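You operate a simulated robot arm through the tools that you are given. There is no shell and no other tool.

Carry out the task below with a simulated robot arm. There is one attempt and no reset: what you move stays moved.

JOB
Pour the leftover paste from the purple cup back into the drum.
Fine: open the yellow lid and shut it again; put the cup back. Set down upright: what you pick out. Where these are worked on the way, their far stop is far enough and under half their travel is too little: yellow lid.

The check looks at the end state, three seconds after you hand in, the way a careful person would. Anything else that was tipped, shoved, dropped, spilled or broken makes it a failure. A push-on lid holds only when it is set on centred and level and pressed home; a screw cap is set on level and turned clockwise until tight.

ROBOT AND FRAMES
A 6-joint arm with a two-finger parallel gripper, fixed in place. Base frame: the origin is at the foot of the arm, x ahead of it, y to its left, z up; the work surface is at about z = 0.86. Units: m, rad, N and s.
With the tool pointing down near the work surface it reaches from about 0.24 to 0.64 m from the base axis. Its first joint turns from -1.152 to 1.152 rad. Payload 2.7 kg.
Tool frame: the origin (TCP) lies between the finger pads and is the grasp point; the fingertips stand 0.023 m ahead of it; z points along the fingers, y is the line along which they close. The gripper opens to 0.094 m. The fingers are 0.038 m wide and 0.01 m thick; the gripper's body (0.054 by 0.096 m) begins 0.039 m behind the TCP.
Orientation is that of the tool frame in the base frame, as [roll, pitch, yaw] about the fixed x, y, z axes, in that order (R = Rz(yaw) Ry(pitch) Rx(roll)). With the fingers straight down and closing along the base's y, the tool's x points along the base's -x, its y along +y and its z along -z.

CONTROLS
- The arm moves only by the tool drive_tool. Its argument "rows" is a list that holds one entry, the list of rows, each a list of 6 numbers: the shift along the base's x, y, z in mm, then the turn, a rotation vector about the base's x, y, z in rad. In form: [[[dx, dy, dz, wx, wy, wz], ...]]. A call has 1 to 20 rows; each row shifts and turns the commanded pose from where the row before left it. "jaw" is the opening, from 0 (shut) to 1 (fully open), set as the call begins (left out, the last holds). A row lasts 0.2 s, in which the tool goes at most 0.05 m and 0.15 rad; a call with a longer step from one row to the next is refused whole, and so is a gripper value outside its range. A pose out of reach is approached as far as the arm can. The call stops where the force on the tool passes 60 N (or 10 N more than at its start, if that is more) or the arm is blocked; 0.2 s more then pass. The fingers move at their own pace (about 0.045 m/s each) and stop on an object; they squeeze with about 34 N. The grip force told is the motor's: it shows also when the fingers shut on nothing. Time passes only in rows, and 0.2 s behind the last, so rows that do not move let the fingers close. The reply holds the time, the measured pose of the TCP, the force on the tool along the base axes, the opening and the grip force, in the units named above and with some noise, with the torque about the TCP (base axes, N m) and any sound that the robot's microphone picked up, and new pictures: "views" is both (left out), scene, wrist or none.
- Cameras (640 x 400 px; columns grow to the right, rows downward): "scene" is fixed at [0.0859, -0.437, 1.4095]; the picture's right is [0.69, -0.72, 0.00], its down [-0.37, -0.36, -0.86] and it looks along [0.62, 0.59, -0.52] (base axes); focal length 302 px, centre (320, 200). "wrist" rides on the gripper at [0.086, 0.016, -0.074] in the tool frame; the picture's right is [-0.18, 0.98, 0.00], its down [-0.58, -0.11, -0.81] and it looks along [-0.79, -0.15, 0.59] (tool axes); focal length 243 px, centre (320, 200). There is no depth. A picture from a camera that has moved, and an enlarged one, comes with that camera's place and axes in the base frame and with its lens.
- enlarge(camera, box): a new picture of the part [left, top, right, bottom] of that camera's present view, enlarged. The clock stands still meanwhile.
- hand_in(): hands the job in; it is judged then, once.

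Nothing tells you positions but the pictures and the camera data. Unless the task says otherwise, let go and move clear before handing in.

The tools are called after "Call:" as name(argument=value, ...) on one line, values as JSON. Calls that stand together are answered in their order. drive_tool: Moves the arm, as the interface text tells. Its arguments: {"type":"object","properties":{"rows":{"type":"array","items":{"type":"array","items":{"type":"array","items":{"type":"number"}}}},"jaw":{"type":"number"},"views":{"type":"string","enum":["both","scene","wrist","none"]}},"required":["rows"]} The other tools are called the same way: enlarge (camera, box) takes an enlarged picture of a part of a camera's view; hand_in () hands the job in.

At the start:

```text
time_s: 0.0
tcp_pos: [0.4828, 0.0336, 1.1663]
tool_rot: [-3.141, -0.001, -3.139]
force: [-0.1, -0.3, 0.1]
torque: [-0.03, 0.0, 0.03]
opening: 0.094
finger_force: 0.1
```

scene: 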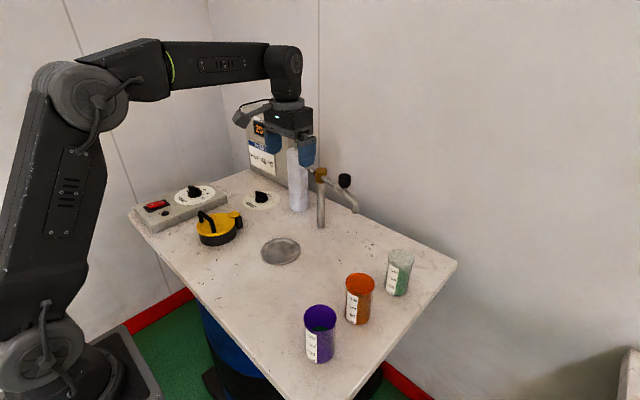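
wrist: 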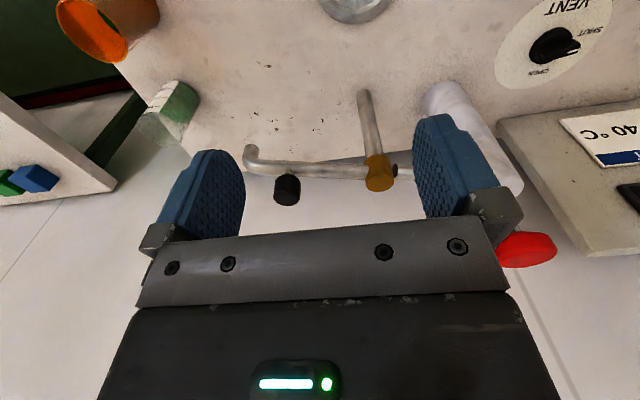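

I see a table with a purple, an orange and a green cup, a yellow-lidded opening, a grey disc in the surface, a vent knob and a tap. I'll take closer looks before moving anything.

Call:
enlarge(camera="scene", box=[120, 160, 320, 285])

Call:
enlarge(camera="scene", box=[270, 240, 430, 340])

Call:
enlarge(camera="scene", box=[220, 90, 380, 190])

Call:
enlarge(camera="scene", box=[180, 200, 260, 250])

Call:
enlarge(camera="scene", box=[280, 290, 380, 370])

```text
3.20 times, centred on (220, 222) of scene
camera zoom: at [0.0859, -0.437, 1.4095], right [0.69, -0.72, 0.0], down [-0.37, -0.36, -0.86], along [0.62, 0.59, -0.52], focal length 966 px, centre (640, 128)
```

zoom: 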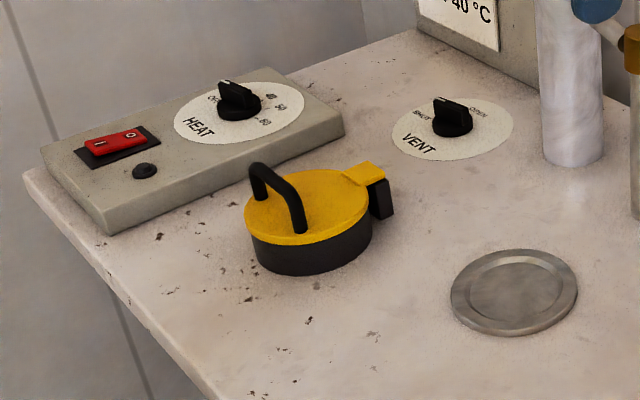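

```text
4.00 times, centred on (350, 290) of scene
camera zoom: at [0.0859, -0.437, 1.4095], right [0.69, -0.72, 0.0], down [-0.37, -0.36, -0.86], along [0.62, 0.59, -0.52], focal length 1207 px, centre (200, -160)
```

zoom: 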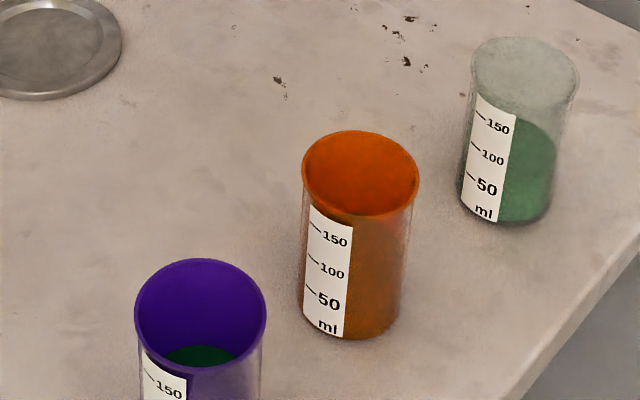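

```text
4.00 times, centred on (300, 140) of scene
camera zoom: at [0.0859, -0.437, 1.4095], right [0.69, -0.72, 0.0], down [-0.37, -0.36, -0.86], along [0.62, 0.59, -0.52], focal length 1207 px, centre (400, 440)
```

zoom: 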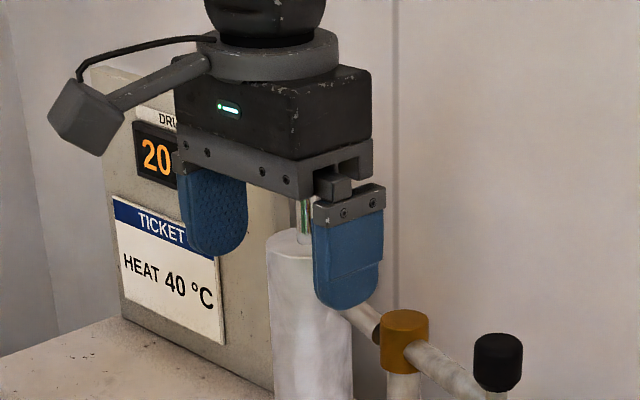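

```text
8.00 times, centred on (220, 225) of scene
camera zoom: at [0.0859, -0.437, 1.4095], right [0.69, -0.72, 0.0], down [-0.37, -0.36, -0.86], along [0.62, 0.59, -0.52], focal length 2414 px, centre (1120, 0)
```

zoom: 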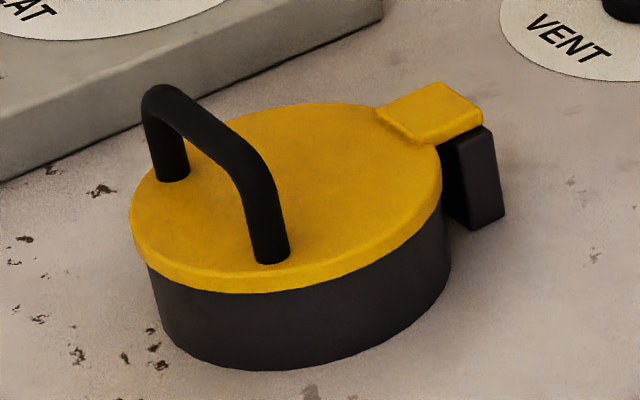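

```text
5.00 times, centred on (330, 330) of scene
camera zoom: at [0.0859, -0.437, 1.4095], right [0.69, -0.72, 0.0], down [-0.37, -0.36, -0.86], along [0.62, 0.59, -0.52], focal length 1509 px, centre (270, -450)
```

zoom: 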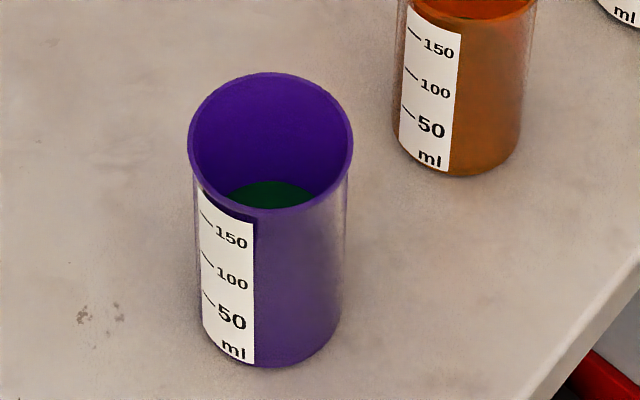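

I place the yellow lid, hinged on its +x side, at about (0.387, 0.27), with its handle bar running along y at x≈0.366 and z≈0.93. The purple cup is near (0.334, -0.20). I'll turn the tool so the fingers close along x and go above the handle for a closer look.

Call:
drive_tool(rows=[[[-10.6, 21.9, -8, 0, 0, 0.1428], [-10.6, 21.9, -8, 0, 0, 0.1428], [-10.6, 21.9, -8, 0, 0, 0.1428], [-10.6, 21.9, -8, 0, 0, 0.1428], [-10.6, 21.9, -8, 0, 0, 0.1428], [-10.6, 21.9, -8, 0, 0, 0.1428], [-10.6, 21.9, -8, 0, 0, 0.1428], [-10.6, 21.9, -8, 0, 0, 0.1428], [-10.6, 21.9, -8, 0, 0, 0.1428], [-10.6, 21.9, -8, 0, 0, 0.1428], [-10.6, 21.9, -8, 0, 0, 0.1428], [0, 0, 0, 0, 0, 0]]], jaw=1)

```text
time_s: 2.6
tcp_pos: [0.3645, 0.2763, 1.0792]
tool_rot: [-3.141, 0.0, -1.567]
force: [-0.1, -0.5, 0.0]
torque: [0.0, -0.02, 0.01]
opening: 0.0939
finger_force: 0.1
camera wrist: at [0.3495, 0.1887, 1.1537], right [-0.98, 0.18, 0.0], down [0.11, 0.58, 0.81], along [0.15, 0.79, -0.59], focal length 243 px, centre (320, 200)
```

scene: 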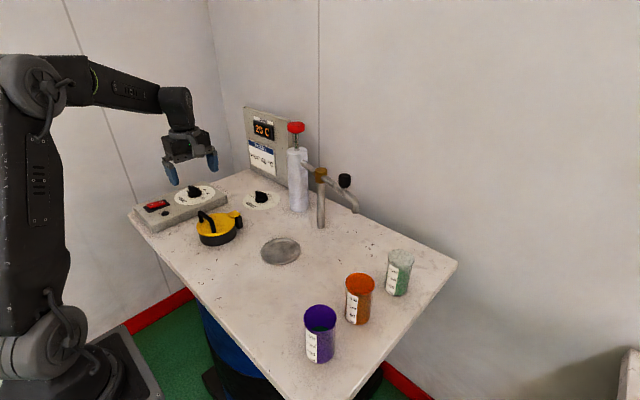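
wrist: 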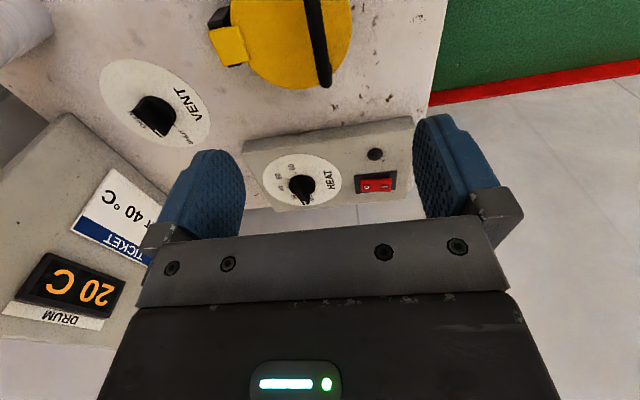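

The wrist view confirms the handle bar at x≈0.367, y≈0.24–0.32, with the hinge tab toward +x. I'll partly close the jaws and descend over the bar.

Call:
drive_tool(rows=[[[2, 0, -20, 0, 0, 0], [0, 0, -20, 0, 0, 0], [0, 0, -20, 0, 0, 0], [0, 0, -20, 0, 0, 0], [0, 0, -20, 0, 0, 0], [0, 0, -15, 0, 0, 0], [0, 0, 0, 0, 0, 0]]], jaw=0.5)

Call:
enlarge(camera="scene", box=[160, 150, 280, 260])

```text
time_s: 4.2
tcp_pos: [0.3692, 0.2758, 0.9621]
tool_rot: [3.14, 0.0, -1.572]
force: [0.5, -0.2, -0.3]
torque: [-0.02, 0.01, 0.01]
opening: 0.0469
finger_force: 0.1
camera wrist: at [0.3524, 0.1884, 1.0365], right [-0.98, 0.18, 0.0], down [0.11, 0.58, 0.81], along [0.15, 0.79, -0.59], focal length 243 px, centre (320, 200)
```

scene: 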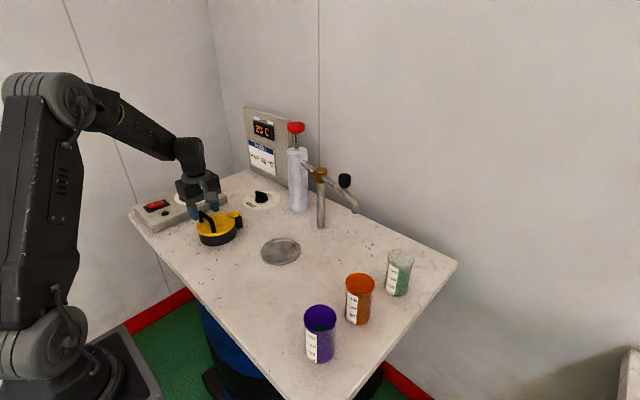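
wrist: 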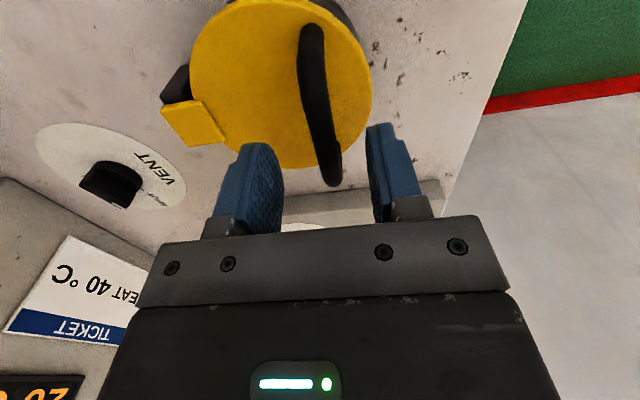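

```text
3.64 times, centred on (220, 205) of scene
camera zoom: at [0.0859, -0.4369, 1.4095], right [0.69, -0.72, 0.0], down [-0.37, -0.36, -0.86], along [0.62, 0.59, -0.52], focal length 1097 px, centre (684, 182)
```

zoom: 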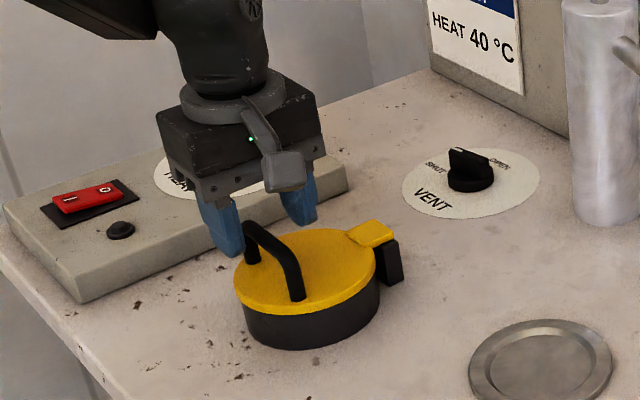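

The bar sits between the fingers. I'll descend 30 mm and close on it.

Call:
drive_tool(rows=[[[-1, -1, -10, 0, 0, 0], [-1, -1, -10, 0, 0, 0], [0, 0, -9, 0, 0, 0], [0, 0, 0, 0, 0, 0]]], jaw=0.5, views="none")

Call:
drive_tool(rows=[[[0, 0, 0, 0, 0, 0], [0, 0, 0, 0, 0, 0], [0, 0, 0, 0, 0, 0], [0, 0, 0, 0, 0, 0]]], jaw=0)

Call:
enlarge(camera="scene", box=[160, 150, 280, 260])

```text
time_s: 5.2
tcp_pos: [0.3669, 0.2736, 0.9341]
tool_rot: [-3.141, 0.0, -1.572]
force: [-0.7, 0.5, 0.2]
torque: [0.04, 0.0, -0.01]
opening: 0.0469
finger_force: 0.0
```

```text
time_s: 6.2
tcp_pos: [0.3649, 0.2738, 0.9335]
tool_rot: [3.139, 0.0, -1.572]
force: [-9.8, 0.4, 3.4]
torque: [-0.15, -0.03, -0.06]
opening: 0.0112
finger_force: 45.4
camera wrist: at [0.3491, 0.1869, 1.0084], right [-0.98, 0.18, 0.0], down [0.11, 0.58, 0.81], along [0.15, 0.79, -0.59], focal length 243 px, centre (320, 200)
```

scene: 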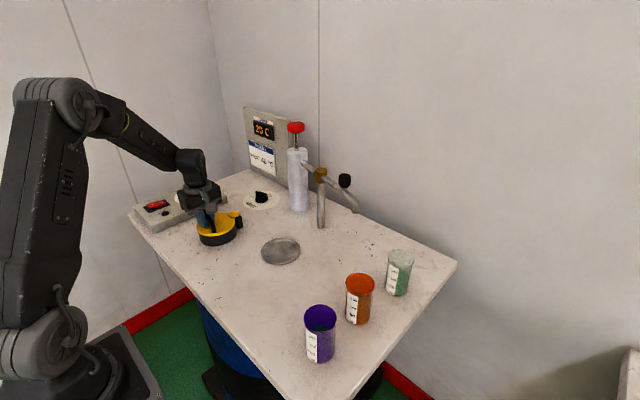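
wrist: 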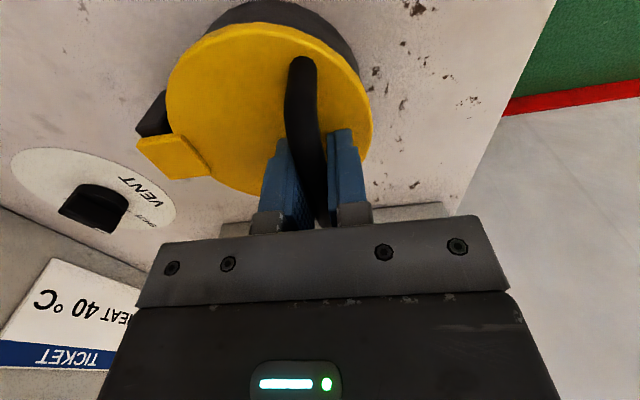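

```text
3.64 times, centred on (220, 205) of scene
camera zoom: at [0.0855, -0.437, 1.4095], right [0.69, -0.72, 0.0], down [-0.37, -0.36, -0.86], along [0.62, 0.59, -0.52], focal length 1097 px, centre (684, 182)
```

zoom: 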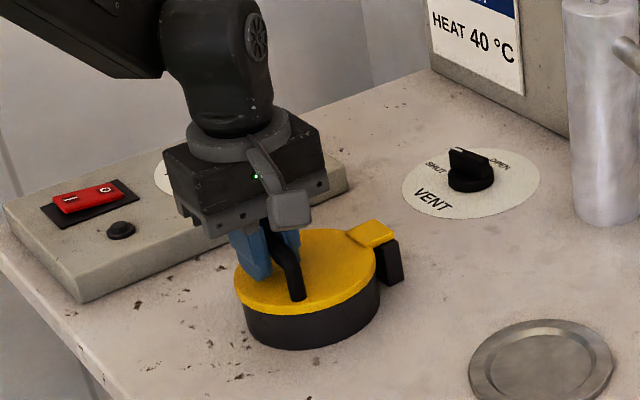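

The bar is gripped (opening 11 mm). I'll start lifting the lid along an arc about the hinge at roughly x≈0.46, z≈0.893, watching the forces.

Call:
drive_tool(rows=[[[2.0, 0, 8.2, 0, 0.0436, 0], [4.5, 0, 7.8, 0, 0.0436, 0], [5.2, 0, 7.4, 0, 0.0436, 0], [5.9, 0, 6.9, 0, 0.0436, 0], [0, 0, 0, 0, 0, 0]]])

Call:
enlarge(camera="scene", box=[160, 150, 280, 260])

```text
time_s: 7.4
tcp_pos: [0.3838, 0.2736, 0.9654]
tool_rot: [2.967, 0.002, -1.57]
force: [-5.5, 15.2, 4.0]
torque: [-0.52, 0.05, -0.63]
opening: 0.0111
finger_force: 45.4
camera wrist: at [0.3807, 0.1865, 1.0413], right [-0.97, 0.18, 0.17], down [0.25, 0.58, 0.78], along [0.04, 0.79, -0.61], focal length 243 px, centre (320, 200)
```

scene: 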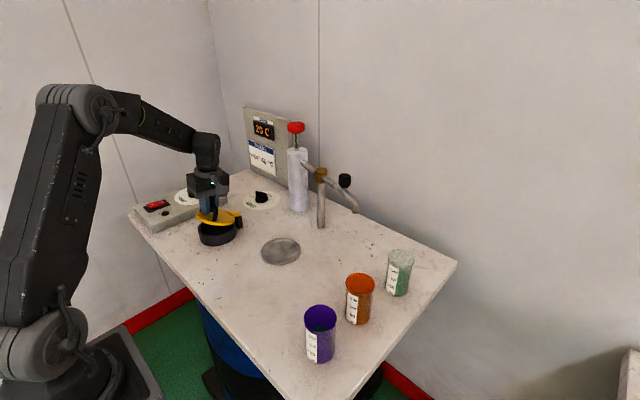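
wrist: 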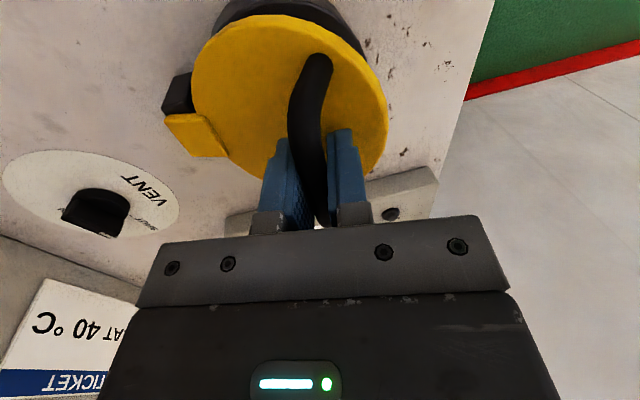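

```text
3.64 times, centred on (220, 205) of scene
camera zoom: at [0.0857, -0.4365, 1.4096], right [0.69, -0.72, 0.0], down [-0.37, -0.36, -0.86], along [0.62, 0.59, -0.52], focal length 1097 px, centre (684, 182)
```

zoom: 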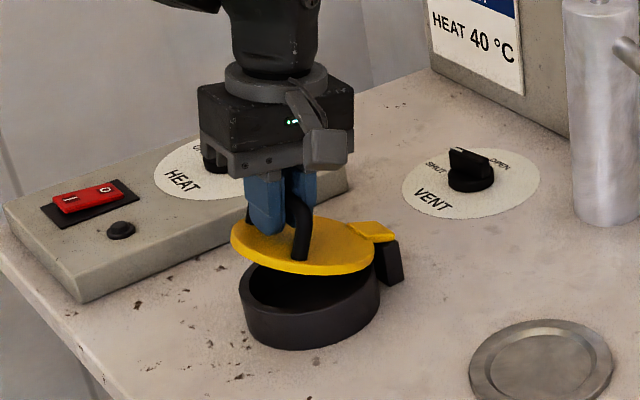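

The lid lifts smoothly; a sideways force suggests the hinge axis is slightly skewed, so I'll add a bit of +y while continuing the arc.

Call:
drive_tool(rows=[[[6.4, 2.5, 6.3, 0, 0.0436, 0], [6.9, 1.5, 5.8, 0, 0.0436, 0], [7.4, 1.2, 5.2, 0, 0.0436, 0], [7.9, 1.2, 4.5, 0, 0.0436, 0], [0, 0, 0, 0, 0, 0]]])

Call:
enlarge(camera="scene", box=[160, 150, 280, 260])

```text
time_s: 8.6
tcp_pos: [0.4141, 0.2757, 0.9872]
tool_rot: [2.791, -0.006, -1.573]
force: [-4.5, -38.6, 9.3]
torque: [0.12, -0.05, -0.61]
opening: 0.0115
finger_force: 44.8
camera wrist: at [0.4235, 0.189, 1.063], right [-0.92, 0.19, 0.34], down [0.38, 0.59, 0.72], along [-0.06, 0.79, -0.61], focal length 243 px, centre (320, 200)
```

scene: 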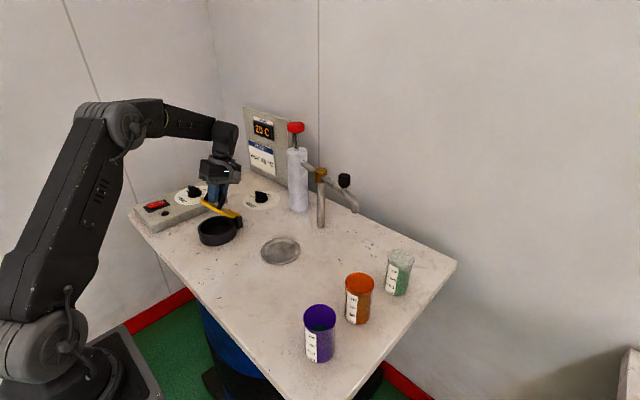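
wrist: 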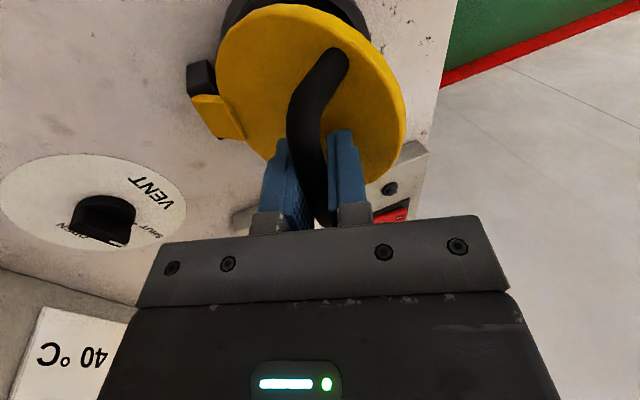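

```text
3.64 times, centred on (220, 205) of scene
camera zoom: at [0.0856, -0.4381, 1.4091], right [0.69, -0.72, 0.0], down [-0.37, -0.36, -0.86], along [0.62, 0.59, -0.52], focal length 1097 px, centre (684, 182)
```

zoom: 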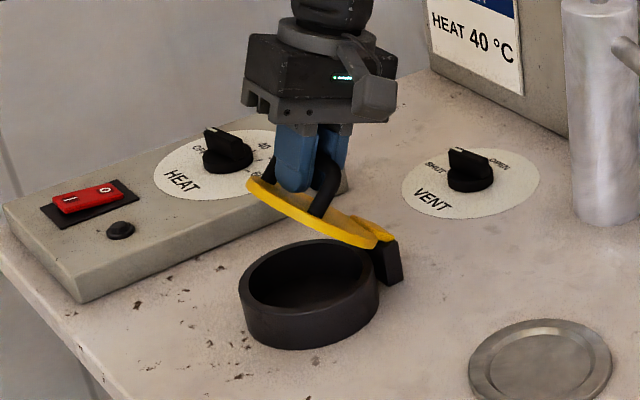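

The +y correction was too much (force −39 N), so I'll take it back and continue the arc in small steps.

Call:
drive_tool(rows=[[[0, -2.4, 0.5, 0, 0, 0], [0, -2.4, 0.5, 0, 0, 0], [8.2, 0, 3.8, 0, 0.0436, 0], [8.5, 0, 3.0, 0, 0.0436, 0], [0, 0, 0, 0, 0, 0]]], views="none")

Call:
drive_tool(rows=[[[8.7, 0, 2.4, 0, 0.0436, 0], [8.9, 0, 1.7, 0, 0.0436, 0], [0, 0, 0, 0, 0, 0]]])

Call:
enlarge(camera="scene", box=[160, 150, 280, 260])

```text
time_s: 9.8
tcp_pos: [0.4285, 0.2766, 0.9941]
tool_rot: [2.705, 0.003, -1.571]
force: [1.3, 6.9, -13.5]
torque: [-1.25, 0.2, -0.98]
opening: 0.0115
finger_force: 45.3
```

```text
time_s: 10.6
tcp_pos: [0.4445, 0.2756, 0.9972]
tool_rot: [2.617, -0.001, -1.569]
force: [-0.8, 12.2, -19.6]
torque: [-1.13, 0.1, -1.16]
opening: 0.0116
finger_force: 45.0
camera wrist: at [0.4699, 0.1886, 1.0695], right [-0.85, 0.18, 0.49], down [0.5, 0.58, 0.64], along [-0.17, 0.79, -0.59], focal length 243 px, centre (320, 200)
```

scene: 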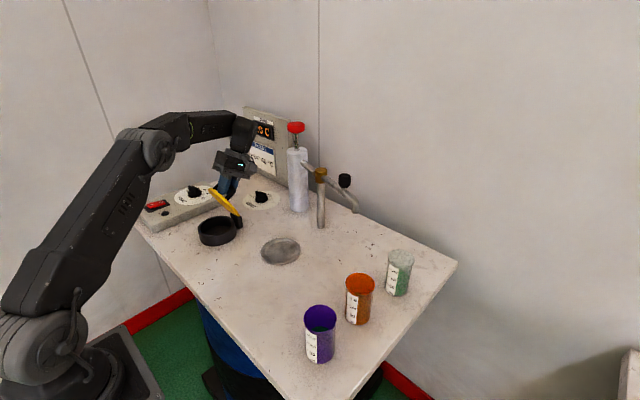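
wrist: 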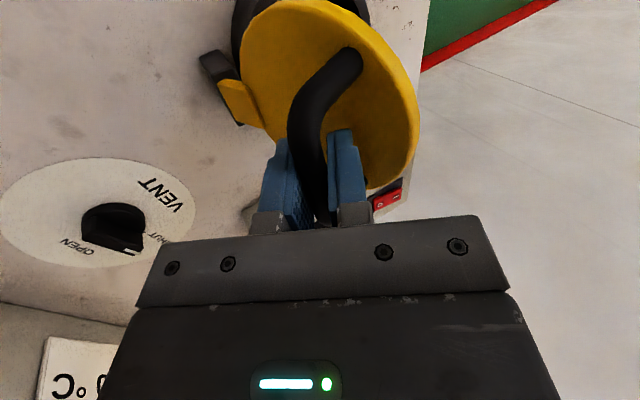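

```text
3.64 times, centred on (220, 205) of scene
camera zoom: at [0.0861, -0.4364, 1.4096], right [0.69, -0.72, 0.0], down [-0.37, -0.36, -0.86], along [0.62, 0.59, -0.52], focal length 1097 px, centre (684, 182)
```

zoom: 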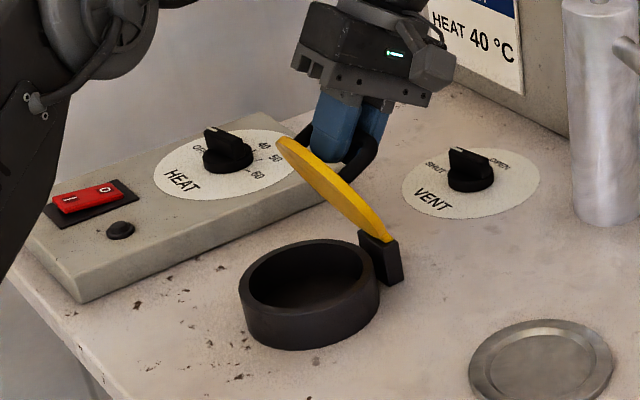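

The lid is at about 60°. The radial pull is a little inward, so I'll lower slightly and continue past vertical.

Call:
drive_tool(rows=[[[9.0, 0.5, -1.0, 0, 0.0436, 0], [9.0, 0.5, -1.0, 0, 0.0436, 0], [0, 0, 0, 0, 0, 0]]], views="none")

Call:
drive_tool(rows=[[[9.0, 0, -1.5, 0, 0.0436, 0], [8.9, 0, -1.6, 0, 0.0436, 0], [0, 0, 0, 0, 0, 0]]])

Call:
enlarge(camera="scene", box=[160, 150, 280, 260])

```text
time_s: 11.4
tcp_pos: [0.4632, 0.2747, 0.9978]
tool_rot: [2.53, -0.002, -1.57]
force: [-1.2, 5.0, 1.2]
torque: [-2.1, 0.21, -0.56]
opening: 0.0114
finger_force: 44.6
```

```text
time_s: 12.0
tcp_pos: [0.4542, 0.2709, 0.9944]
tool_rot: [2.477, 0.01, -1.572]
force: [-1.2, 6.2, 3.6]
torque: [-1.42, 0.15, -1.33]
opening: 0.0118
finger_force: 45.0
out of reach, approached as far as the arm can: row 1, 2
stopped in row 2: the force on the tool passed its limit at 66 N (the readings are from after the stop); the commanded pose is now the measured one
camera wrist: at [0.4885, 0.1834, 1.0616], right [-0.77, 0.18, 0.61], down [0.58, 0.57, 0.57], along [-0.25, 0.8, -0.55], focal length 243 px, centre (320, 200)
```

scene: 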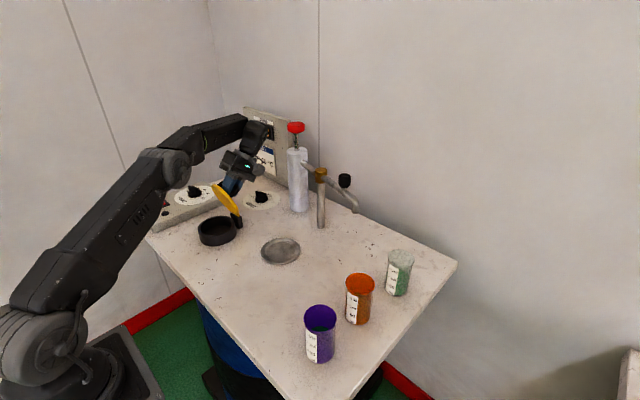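
wrist: 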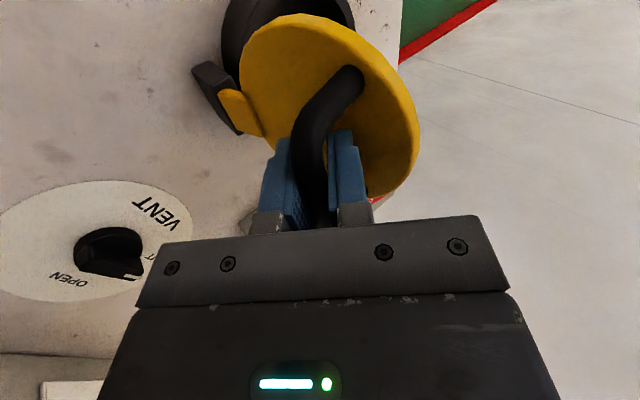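

```text
3.64 times, centred on (220, 205) of scene
camera zoom: at [0.0857, -0.4368, 1.4095], right [0.69, -0.72, 0.0], down [-0.37, -0.36, -0.86], along [0.62, 0.59, -0.52], focal length 1097 px, centre (684, 182)
```

zoom: 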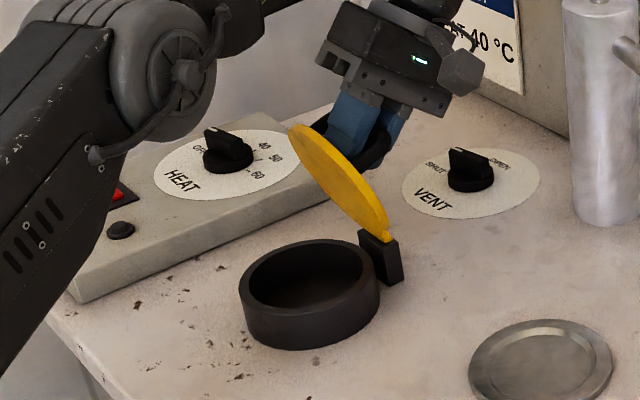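

The arm reached its limit because the tool was tilted too far. I'll untilt it while holding the bar, then carry on.

Call:
drive_tool(rows=[[[0, 0.5, 0, 0, -0.06, 0], [0, 0.5, 0, 0, -0.06, 0], [0, 0.5, 0, 0, -0.06, 0], [0, 0.5, 0, 0, -0.06, 0], [0, 0, 0, 0, -0.06, 0], [0, 0, 0, 0, -0.06, 0], [0, 0, 0, 0, 0, 0]]])

Call:
enlarge(camera="scene", box=[160, 150, 280, 260])

```text
time_s: 13.6
tcp_pos: [0.4558, 0.2703, 0.9936]
tool_rot: [2.837, 0.011, -1.568]
force: [-1.5, -15.3, -3.1]
torque: [-1.17, 0.12, -1.47]
opening: 0.0121
finger_force: 45.5
camera wrist: at [0.4629, 0.1835, 1.0685], right [-0.94, 0.18, 0.3], down [0.34, 0.57, 0.74], along [-0.04, 0.8, -0.6], focal length 243 px, centre (320, 200)
```

scene: 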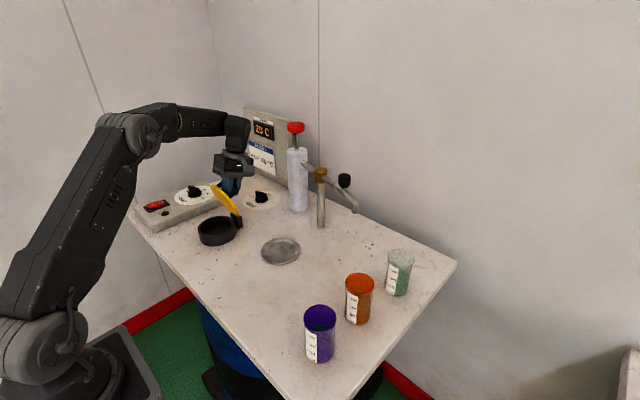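
wrist: 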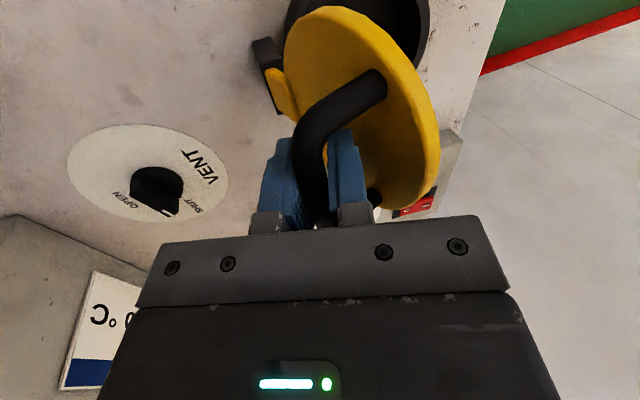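

```text
3.64 times, centred on (220, 205) of scene
camera zoom: at [0.0858, -0.4373, 1.4093], right [0.69, -0.72, 0.0], down [-0.37, -0.36, -0.86], along [0.62, 0.59, -0.52], focal length 1097 px, centre (684, 182)
```

zoom: 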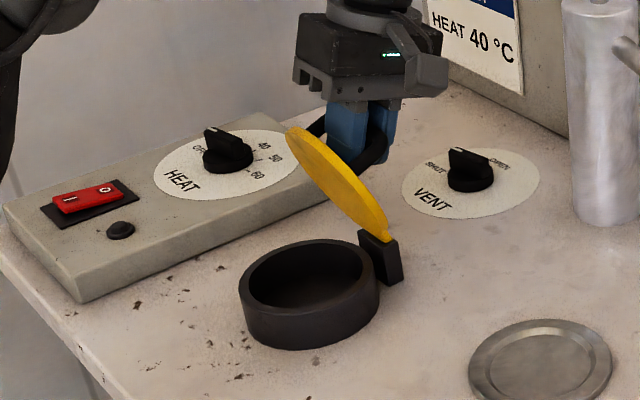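

The lid held at about 68°. I'll continue with constant tool tilt.

Call:
drive_tool(rows=[[[9.0, -1, -0.2, 0, 0, 0], [8.9, -0.5, -1.0, 0, 0, 0], [0, 0, 0, 0, 0, 0]]], views="none")

Call:
drive_tool(rows=[[[8.8, 0, -1.8, 0, 0, 0], [8.7, 0, -2.5, 0, 0, 0], [0, 0, 0, 0, 0, 0]]])

Call:
enlarge(camera="scene", box=[160, 150, 280, 260])

```text
time_s: 14.4
tcp_pos: [0.4748, 0.2713, 0.9924]
tool_rot: [2.839, 0.013, -1.567]
force: [-3.8, 0.6, -8.2]
torque: [-1.21, 0.11, -1.41]
opening: 0.0122
finger_force: 44.5
```

```text
time_s: 15.2
tcp_pos: [0.4903, 0.2711, 0.988]
tool_rot: [2.838, 0.014, -1.566]
force: [-4.2, 11.7, -5.6]
torque: [-1.39, 0.15, -1.38]
opening: 0.012
finger_force: 45.0
camera wrist: at [0.4983, 0.1834, 1.0629], right [-0.94, 0.17, 0.3], down [0.34, 0.57, 0.75], along [-0.04, 0.8, -0.6], focal length 243 px, centre (320, 200)
```

scene: 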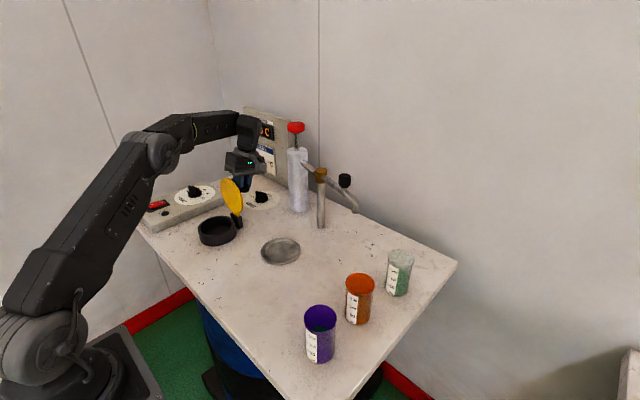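
wrist: 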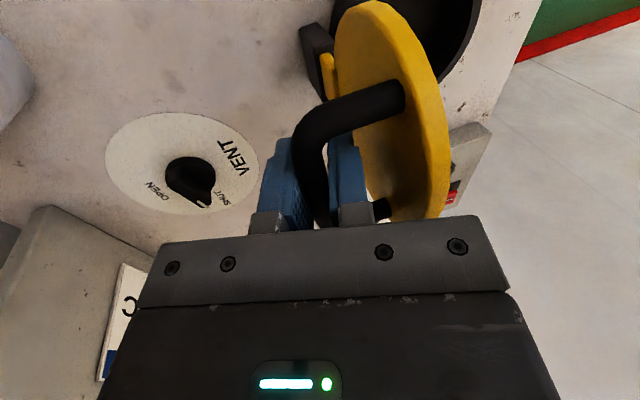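

```text
3.64 times, centred on (220, 205) of scene
camera zoom: at [0.0859, -0.4365, 1.4096], right [0.69, -0.72, 0.0], down [-0.37, -0.36, -0.86], along [0.62, 0.59, -0.52], focal length 1097 px, centre (684, 182)
```

zoom: 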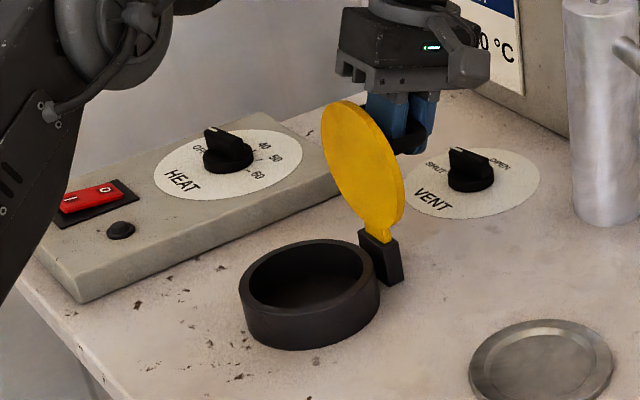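

The lid is nearly vertical; I'll carry on until it goes past vertical or meets its stop.

Call:
drive_tool(rows=[[[8.4, 0.5, -3.3, 0, 0, 0], [8.1, 0.5, -4.0, 0, 0, 0], [0, 0, 0, 0, 0, 0]]], views="none")

Call:
drive_tool(rows=[[[7.7, 0, -4.8, 0, 0, 0], [7.3, 0, -5.4, 0, 0, 0], [0, 0, 0, 0, 0, 0]]])

Call:
enlarge(camera="scene", box=[160, 150, 280, 260])

```text
time_s: 16.0
tcp_pos: [0.5075, 0.27, 0.9812]
tool_rot: [2.836, 0.012, -1.564]
force: [-6.5, 7.4, -9.6]
torque: [-1.38, 0.1, -1.42]
opening: 0.0122
finger_force: 45.0
```

```text
time_s: 16.6
tcp_pos: [0.5139, 0.2707, 0.9773]
tool_rot: [2.811, 0.006, -1.563]
force: [-30.2, -10.1, 9.8]
torque: [-0.36, -0.03, -1.74]
opening: 0.0121
finger_force: 45.2
stopped in row 2: the force on the tool passed its limit at 73 N (the readings are from after the stop); the commanded pose is now the measured one
camera wrist: at [0.5235, 0.1842, 1.0519], right [-0.93, 0.17, 0.32], down [0.36, 0.58, 0.73], along [-0.06, 0.79, -0.6], focal length 243 px, centre (320, 200)
```

scene: 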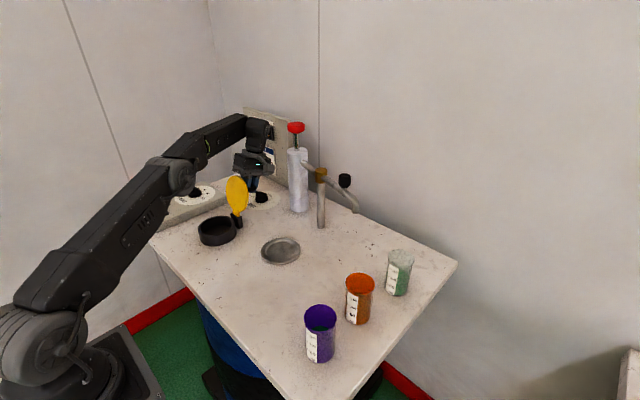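
wrist: 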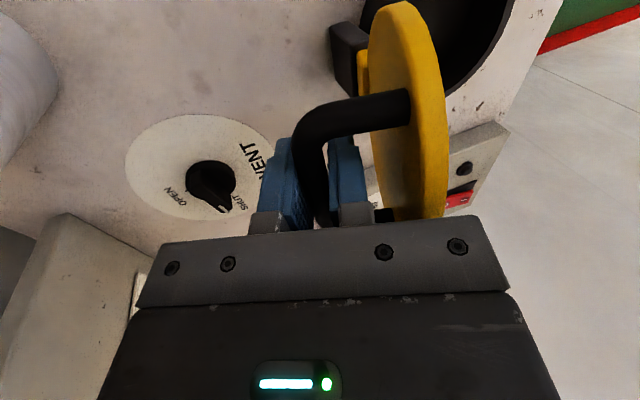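

```text
3.64 times, centred on (220, 205) of scene
camera zoom: at [0.0848, -0.4373, 1.4094], right [0.69, -0.72, 0.0], down [-0.37, -0.36, -0.86], along [0.62, 0.59, -0.52], focal length 1097 px, centre (684, 182)
```

zoom: 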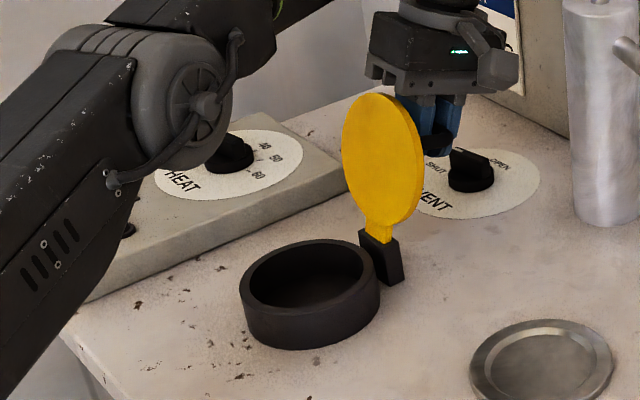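

The lid hit its far stop at about 105°. I'll open the jaws slightly and see whether it stays there.

Call:
drive_tool(rows=[[[-2, 0, 0.5, 0, 0, 0], [0, 0, 0, 0, 0, 0], [0, 0, 0, 0, 0, 0]]], views="none")

Call:
drive_tool(rows=[[[0, 0, 0, 0, 0, 0], [0, 0, 0, 0, 0, 0], [0, 0, 0, 0, 0, 0]]], jaw=0.2)

Call:
enlarge(camera="scene", box=[160, 150, 280, 260])

Call:
enlarge(camera="wrist", box=[220, 0, 500, 240])

```text
time_s: 17.4
tcp_pos: [0.5133, 0.2713, 0.9775]
tool_rot: [2.82, 0.007, -1.559]
force: [-14.9, 0.3, 15.4]
torque: [-1.89, 0.06, -1.16]
opening: 0.0123
finger_force: 44.6
```

```text
time_s: 18.2
tcp_pos: [0.5151, 0.2708, 0.9752]
tool_rot: [2.819, 0.009, -1.56]
force: [-1.0, 0.4, 0.8]
torque: [0.03, -0.01, 0.02]
opening: 0.0189
finger_force: 0.1
camera wrist: at [0.5238, 0.1839, 1.0504], right [-0.93, 0.17, 0.31], down [0.35, 0.58, 0.74], along [-0.06, 0.8, -0.6], focal length 243 px, centre (320, 200)
```

scene: 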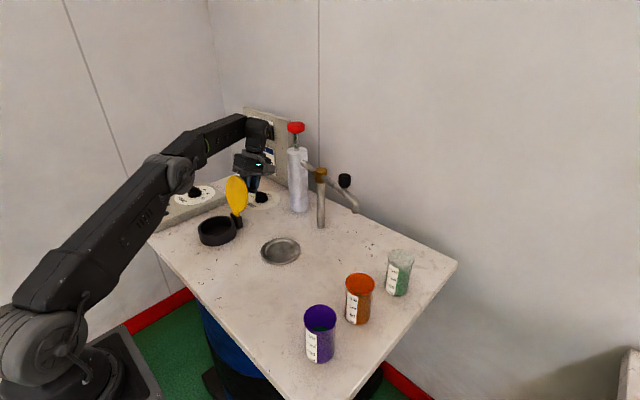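
wrist: 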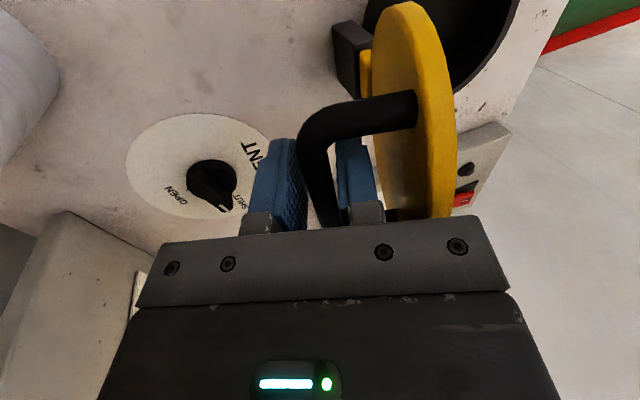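

```text
3.64 times, centred on (220, 205) of scene
camera zoom: at [0.0859, -0.437, 1.4095], right [0.69, -0.72, 0.0], down [-0.37, -0.36, -0.86], along [0.62, 0.59, -0.52], focal length 1097 px, centre (684, 182)
```

zoom: 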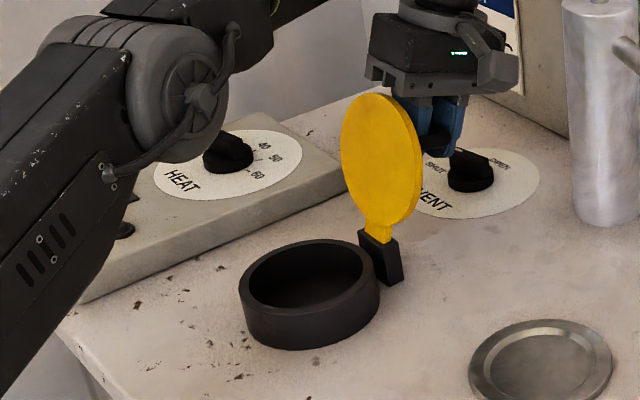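

```text
1.67 times, centred on (360, 120) of wrist
camera zoom: at [0.5238, 0.1839, 1.0504], right [-0.93, 0.17, 0.31], down [0.35, 0.58, 0.74], along [-0.06, 0.8, -0.6], focal length 404 px, centre (253, 333)
```

zoom: 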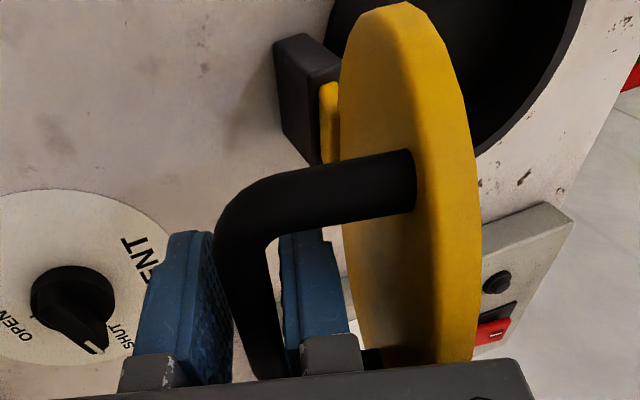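

Forces dropped to about zero and the lid stands on its own. I'll withdraw straight back along the finger axis.

Call:
drive_tool(rows=[[[3.2, 0, 9.5, 0, 0, 0], [3.2, 0, 9.5, 0, 0, 0], [3.2, 0, 9.5, 0, 0, 0], [3.2, 0, 9.5, 0, 0, 0], [3.2, 0, 9.5, 0, 0, 0], [0, 0, 10, 0, 0, 0]]])

Call:
enlarge(camera="scene", box=[160, 150, 280, 260])

```text
time_s: 19.6
tcp_pos: [0.5175, 0.2642, 1.019]
tool_rot: [2.818, 0.009, -1.562]
force: [0.1, 0.1, -0.5]
torque: [0.04, 0.03, -0.02]
opening: 0.0187
finger_force: 0.0
out of reach, approached as far as the arm can: row 3, 4, 5
camera wrist: at [0.527, 0.1763, 1.0948], right [-0.93, 0.17, 0.31], down [0.35, 0.58, 0.73], along [-0.06, 0.8, -0.6], focal length 243 px, centre (320, 200)
```

scene: 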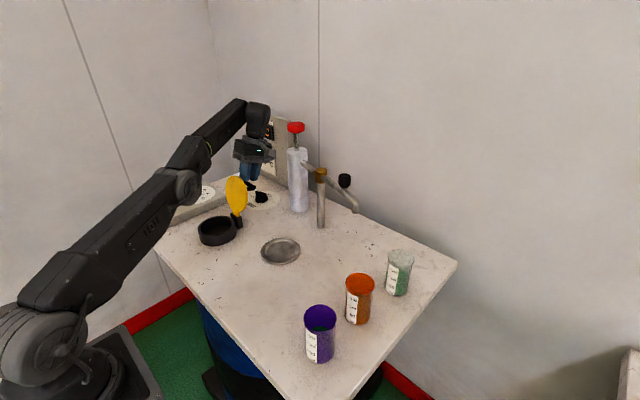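
wrist: 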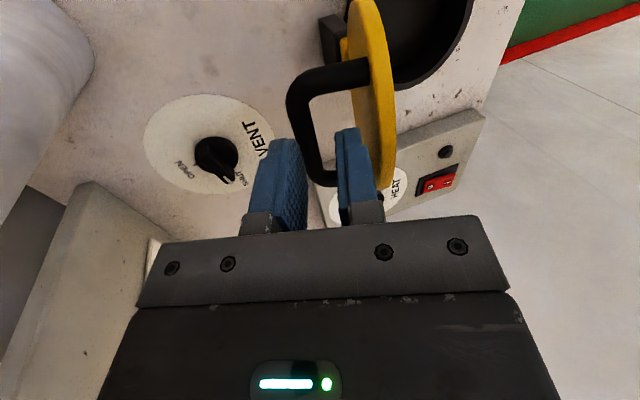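

```text
3.64 times, centred on (220, 205) of scene
camera zoom: at [0.0859, -0.437, 1.4095], right [0.69, -0.72, 0.0], down [-0.37, -0.36, -0.86], along [0.62, 0.59, -0.52], focal length 1097 px, centre (684, 182)
```

zoom: 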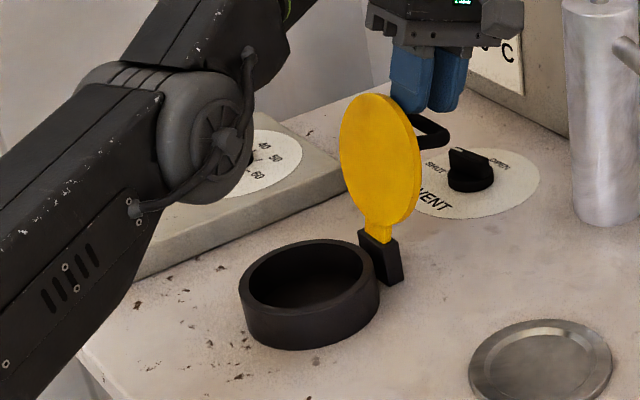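

The lid stays open. I'll untilt (tips swing away from the lid) and rise, then clear the area.

Call:
drive_tool(rows=[[[0, 0, 3, 0, -0.08, 0], [0, 0, 5, 0, -0.08, 0], [0, 0, 8, 0, -0.08, 0], [0, 0, 10, 0, -0.08, 0], [0, 0, 12, 0, 0, 0], [0, 0, 12, 0, 0, 0], [0, 0, 15, 0, 0, 0], [0, 0, 15, 0, 0, 0], [0, 0, 15, 0, 0, 0], [0, 0, 0, 0, 0, 0]]])

Call:
enlarge(camera="scene", box=[160, 150, 280, 260])

```text
time_s: 21.8
tcp_pos: [0.5185, 0.2654, 1.1164]
tool_rot: [3.138, 0.005, -1.559]
force: [-0.4, -0.1, 0.9]
torque: [-0.02, 0.03, 0.04]
opening: 0.0189
finger_force: 0.0
camera wrist: at [0.5039, 0.1777, 1.19], right [-0.99, 0.17, 0.0], down [0.1, 0.58, 0.81], along [0.14, 0.8, -0.59], focal length 243 px, centre (320, 200)
```

scene: 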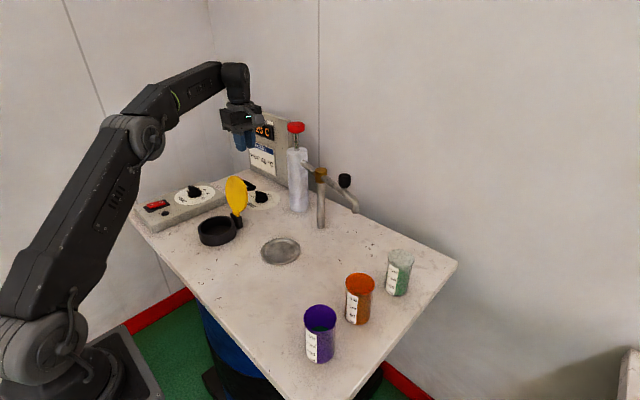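
wrist: 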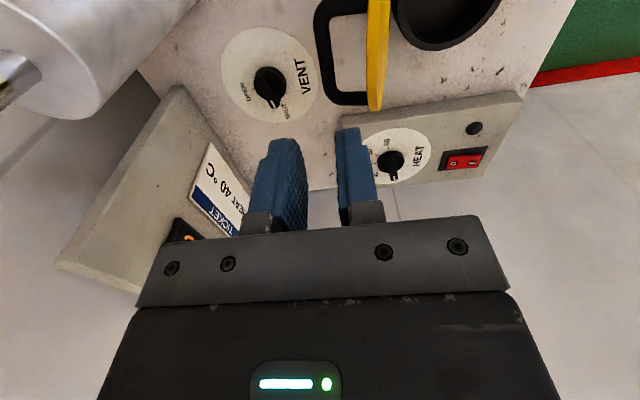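

```text
3.64 times, centred on (220, 205) of scene
camera zoom: at [0.0859, -0.437, 1.4095], right [0.69, -0.72, 0.0], down [-0.37, -0.36, -0.86], along [0.62, 0.59, -0.52], focal length 1097 px, centre (684, 182)
```

zoom: 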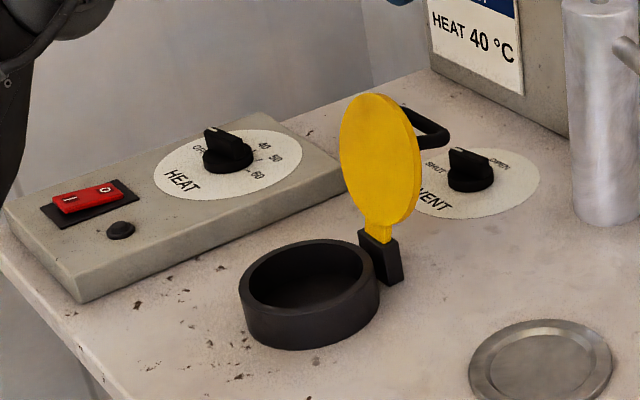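

The lid is parked open past vertical. Next I'll go to the middle of the table and try tipping the tool so the fingers point toward -y with the camera on top. That would let me grip the purple cup from the side.

Call:
drive_tool(rows=[[[-10, -24, 2, 0, 0, 0], [-13, -24, 2, 0, 0, 0], [-13, -24, 2, 0, 0, 0], [-13, -24, 2, 0, 0, 0], [-13, -24, 2, 0, 0, 0], [-13, -24, 0, 0, 0, 0], [-13, -24, 0, 0, 0, 0], [-13, -24, 0, -0.1, 0, 0], [-13, -24, 0, -0.1, 0, 0], [-13, -24, 0, -0.1, 0, 0], [-13, -24, 0, -0.1, 0, 0], [-13, -24, 0, -0.1, 0, 0], [0, 0, 0, -0.1, 0, 0], [0, 0, 0, -0.1, 0, 0], [0, 0, 0, 0, 0, 0]]], jaw=0.85)

```text
time_s: 25.0
tcp_pos: [0.3657, -0.0233, 1.1255]
tool_rot: [3.126, -0.697, -1.556]
force: [-1.2, -0.3, -0.3]
torque: [0.01, 0.02, 0.02]
opening: 0.08
finger_force: 0.1
camera wrist: at [0.3504, -0.0421, 1.2387], right [-0.99, 0.13, -0.11], down [0.1, 0.96, 0.24], along [0.14, 0.23, -0.96], focal length 243 px, centre (320, 200)
```

scene: 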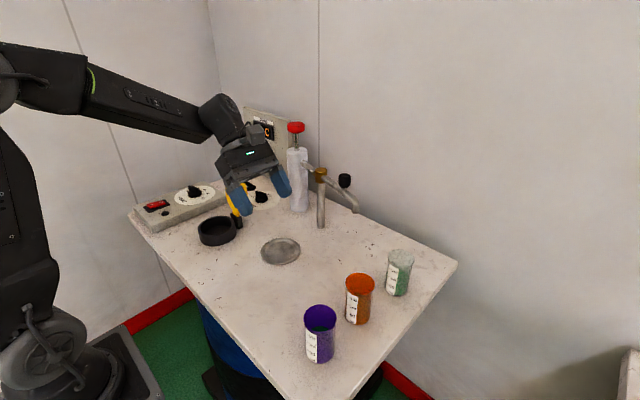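
wrist: 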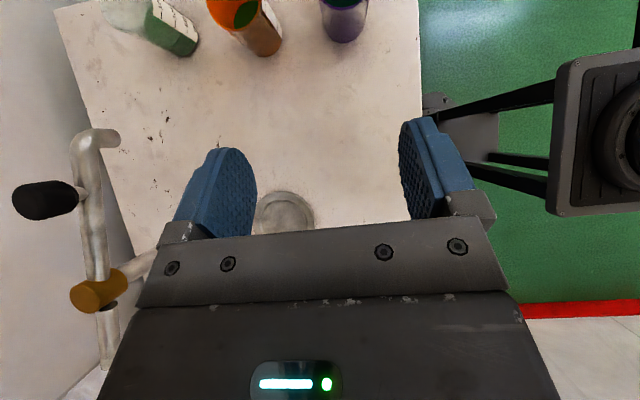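

That tilt works. I'll tilt further, to about 74° from vertical.

Call:
drive_tool(rows=[[[0, 0, 0, -0.1, 0, 0], [0, 0, 0, -0.1, 0, 0], [0, 0, 0, -0.1, 0, 0], [0, 0, 0, -0.1, 0, 0], [0, 0, 0, -0.1, 0, 0], [0, 0, 0, -0.1, 0, 0], [0, 0, 0, 0, 0, 0]]], jaw=0.85)

```text
time_s: 26.6
tcp_pos: [0.3656, -0.023, 1.1263]
tool_rot: [3.096, -1.296, -1.525]
force: [0.6, 0.2, 0.3]
torque: [0.03, 0.02, 0.02]
opening: 0.0797
finger_force: 0.2
camera wrist: at [0.3512, 0.0251, 1.2297], right [-0.99, 0.05, -0.17], down [0.1, 0.93, -0.34], along [0.14, -0.35, -0.92], focal length 243 px, centre (320, 200)
```

scene: 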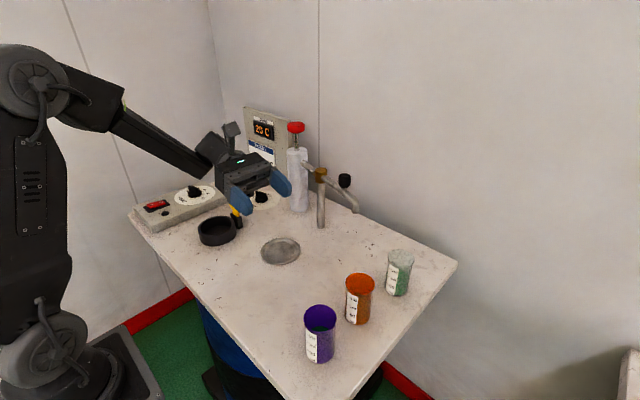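
wrist: 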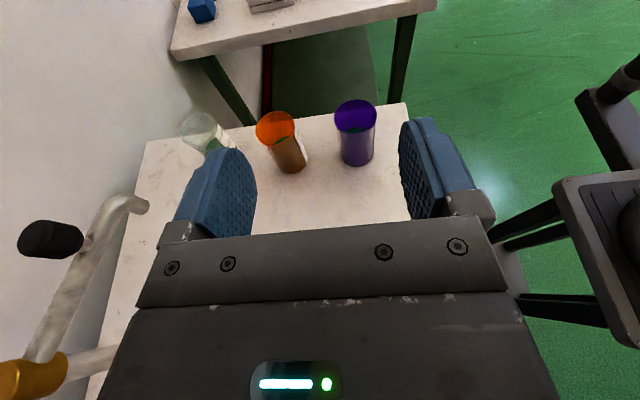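

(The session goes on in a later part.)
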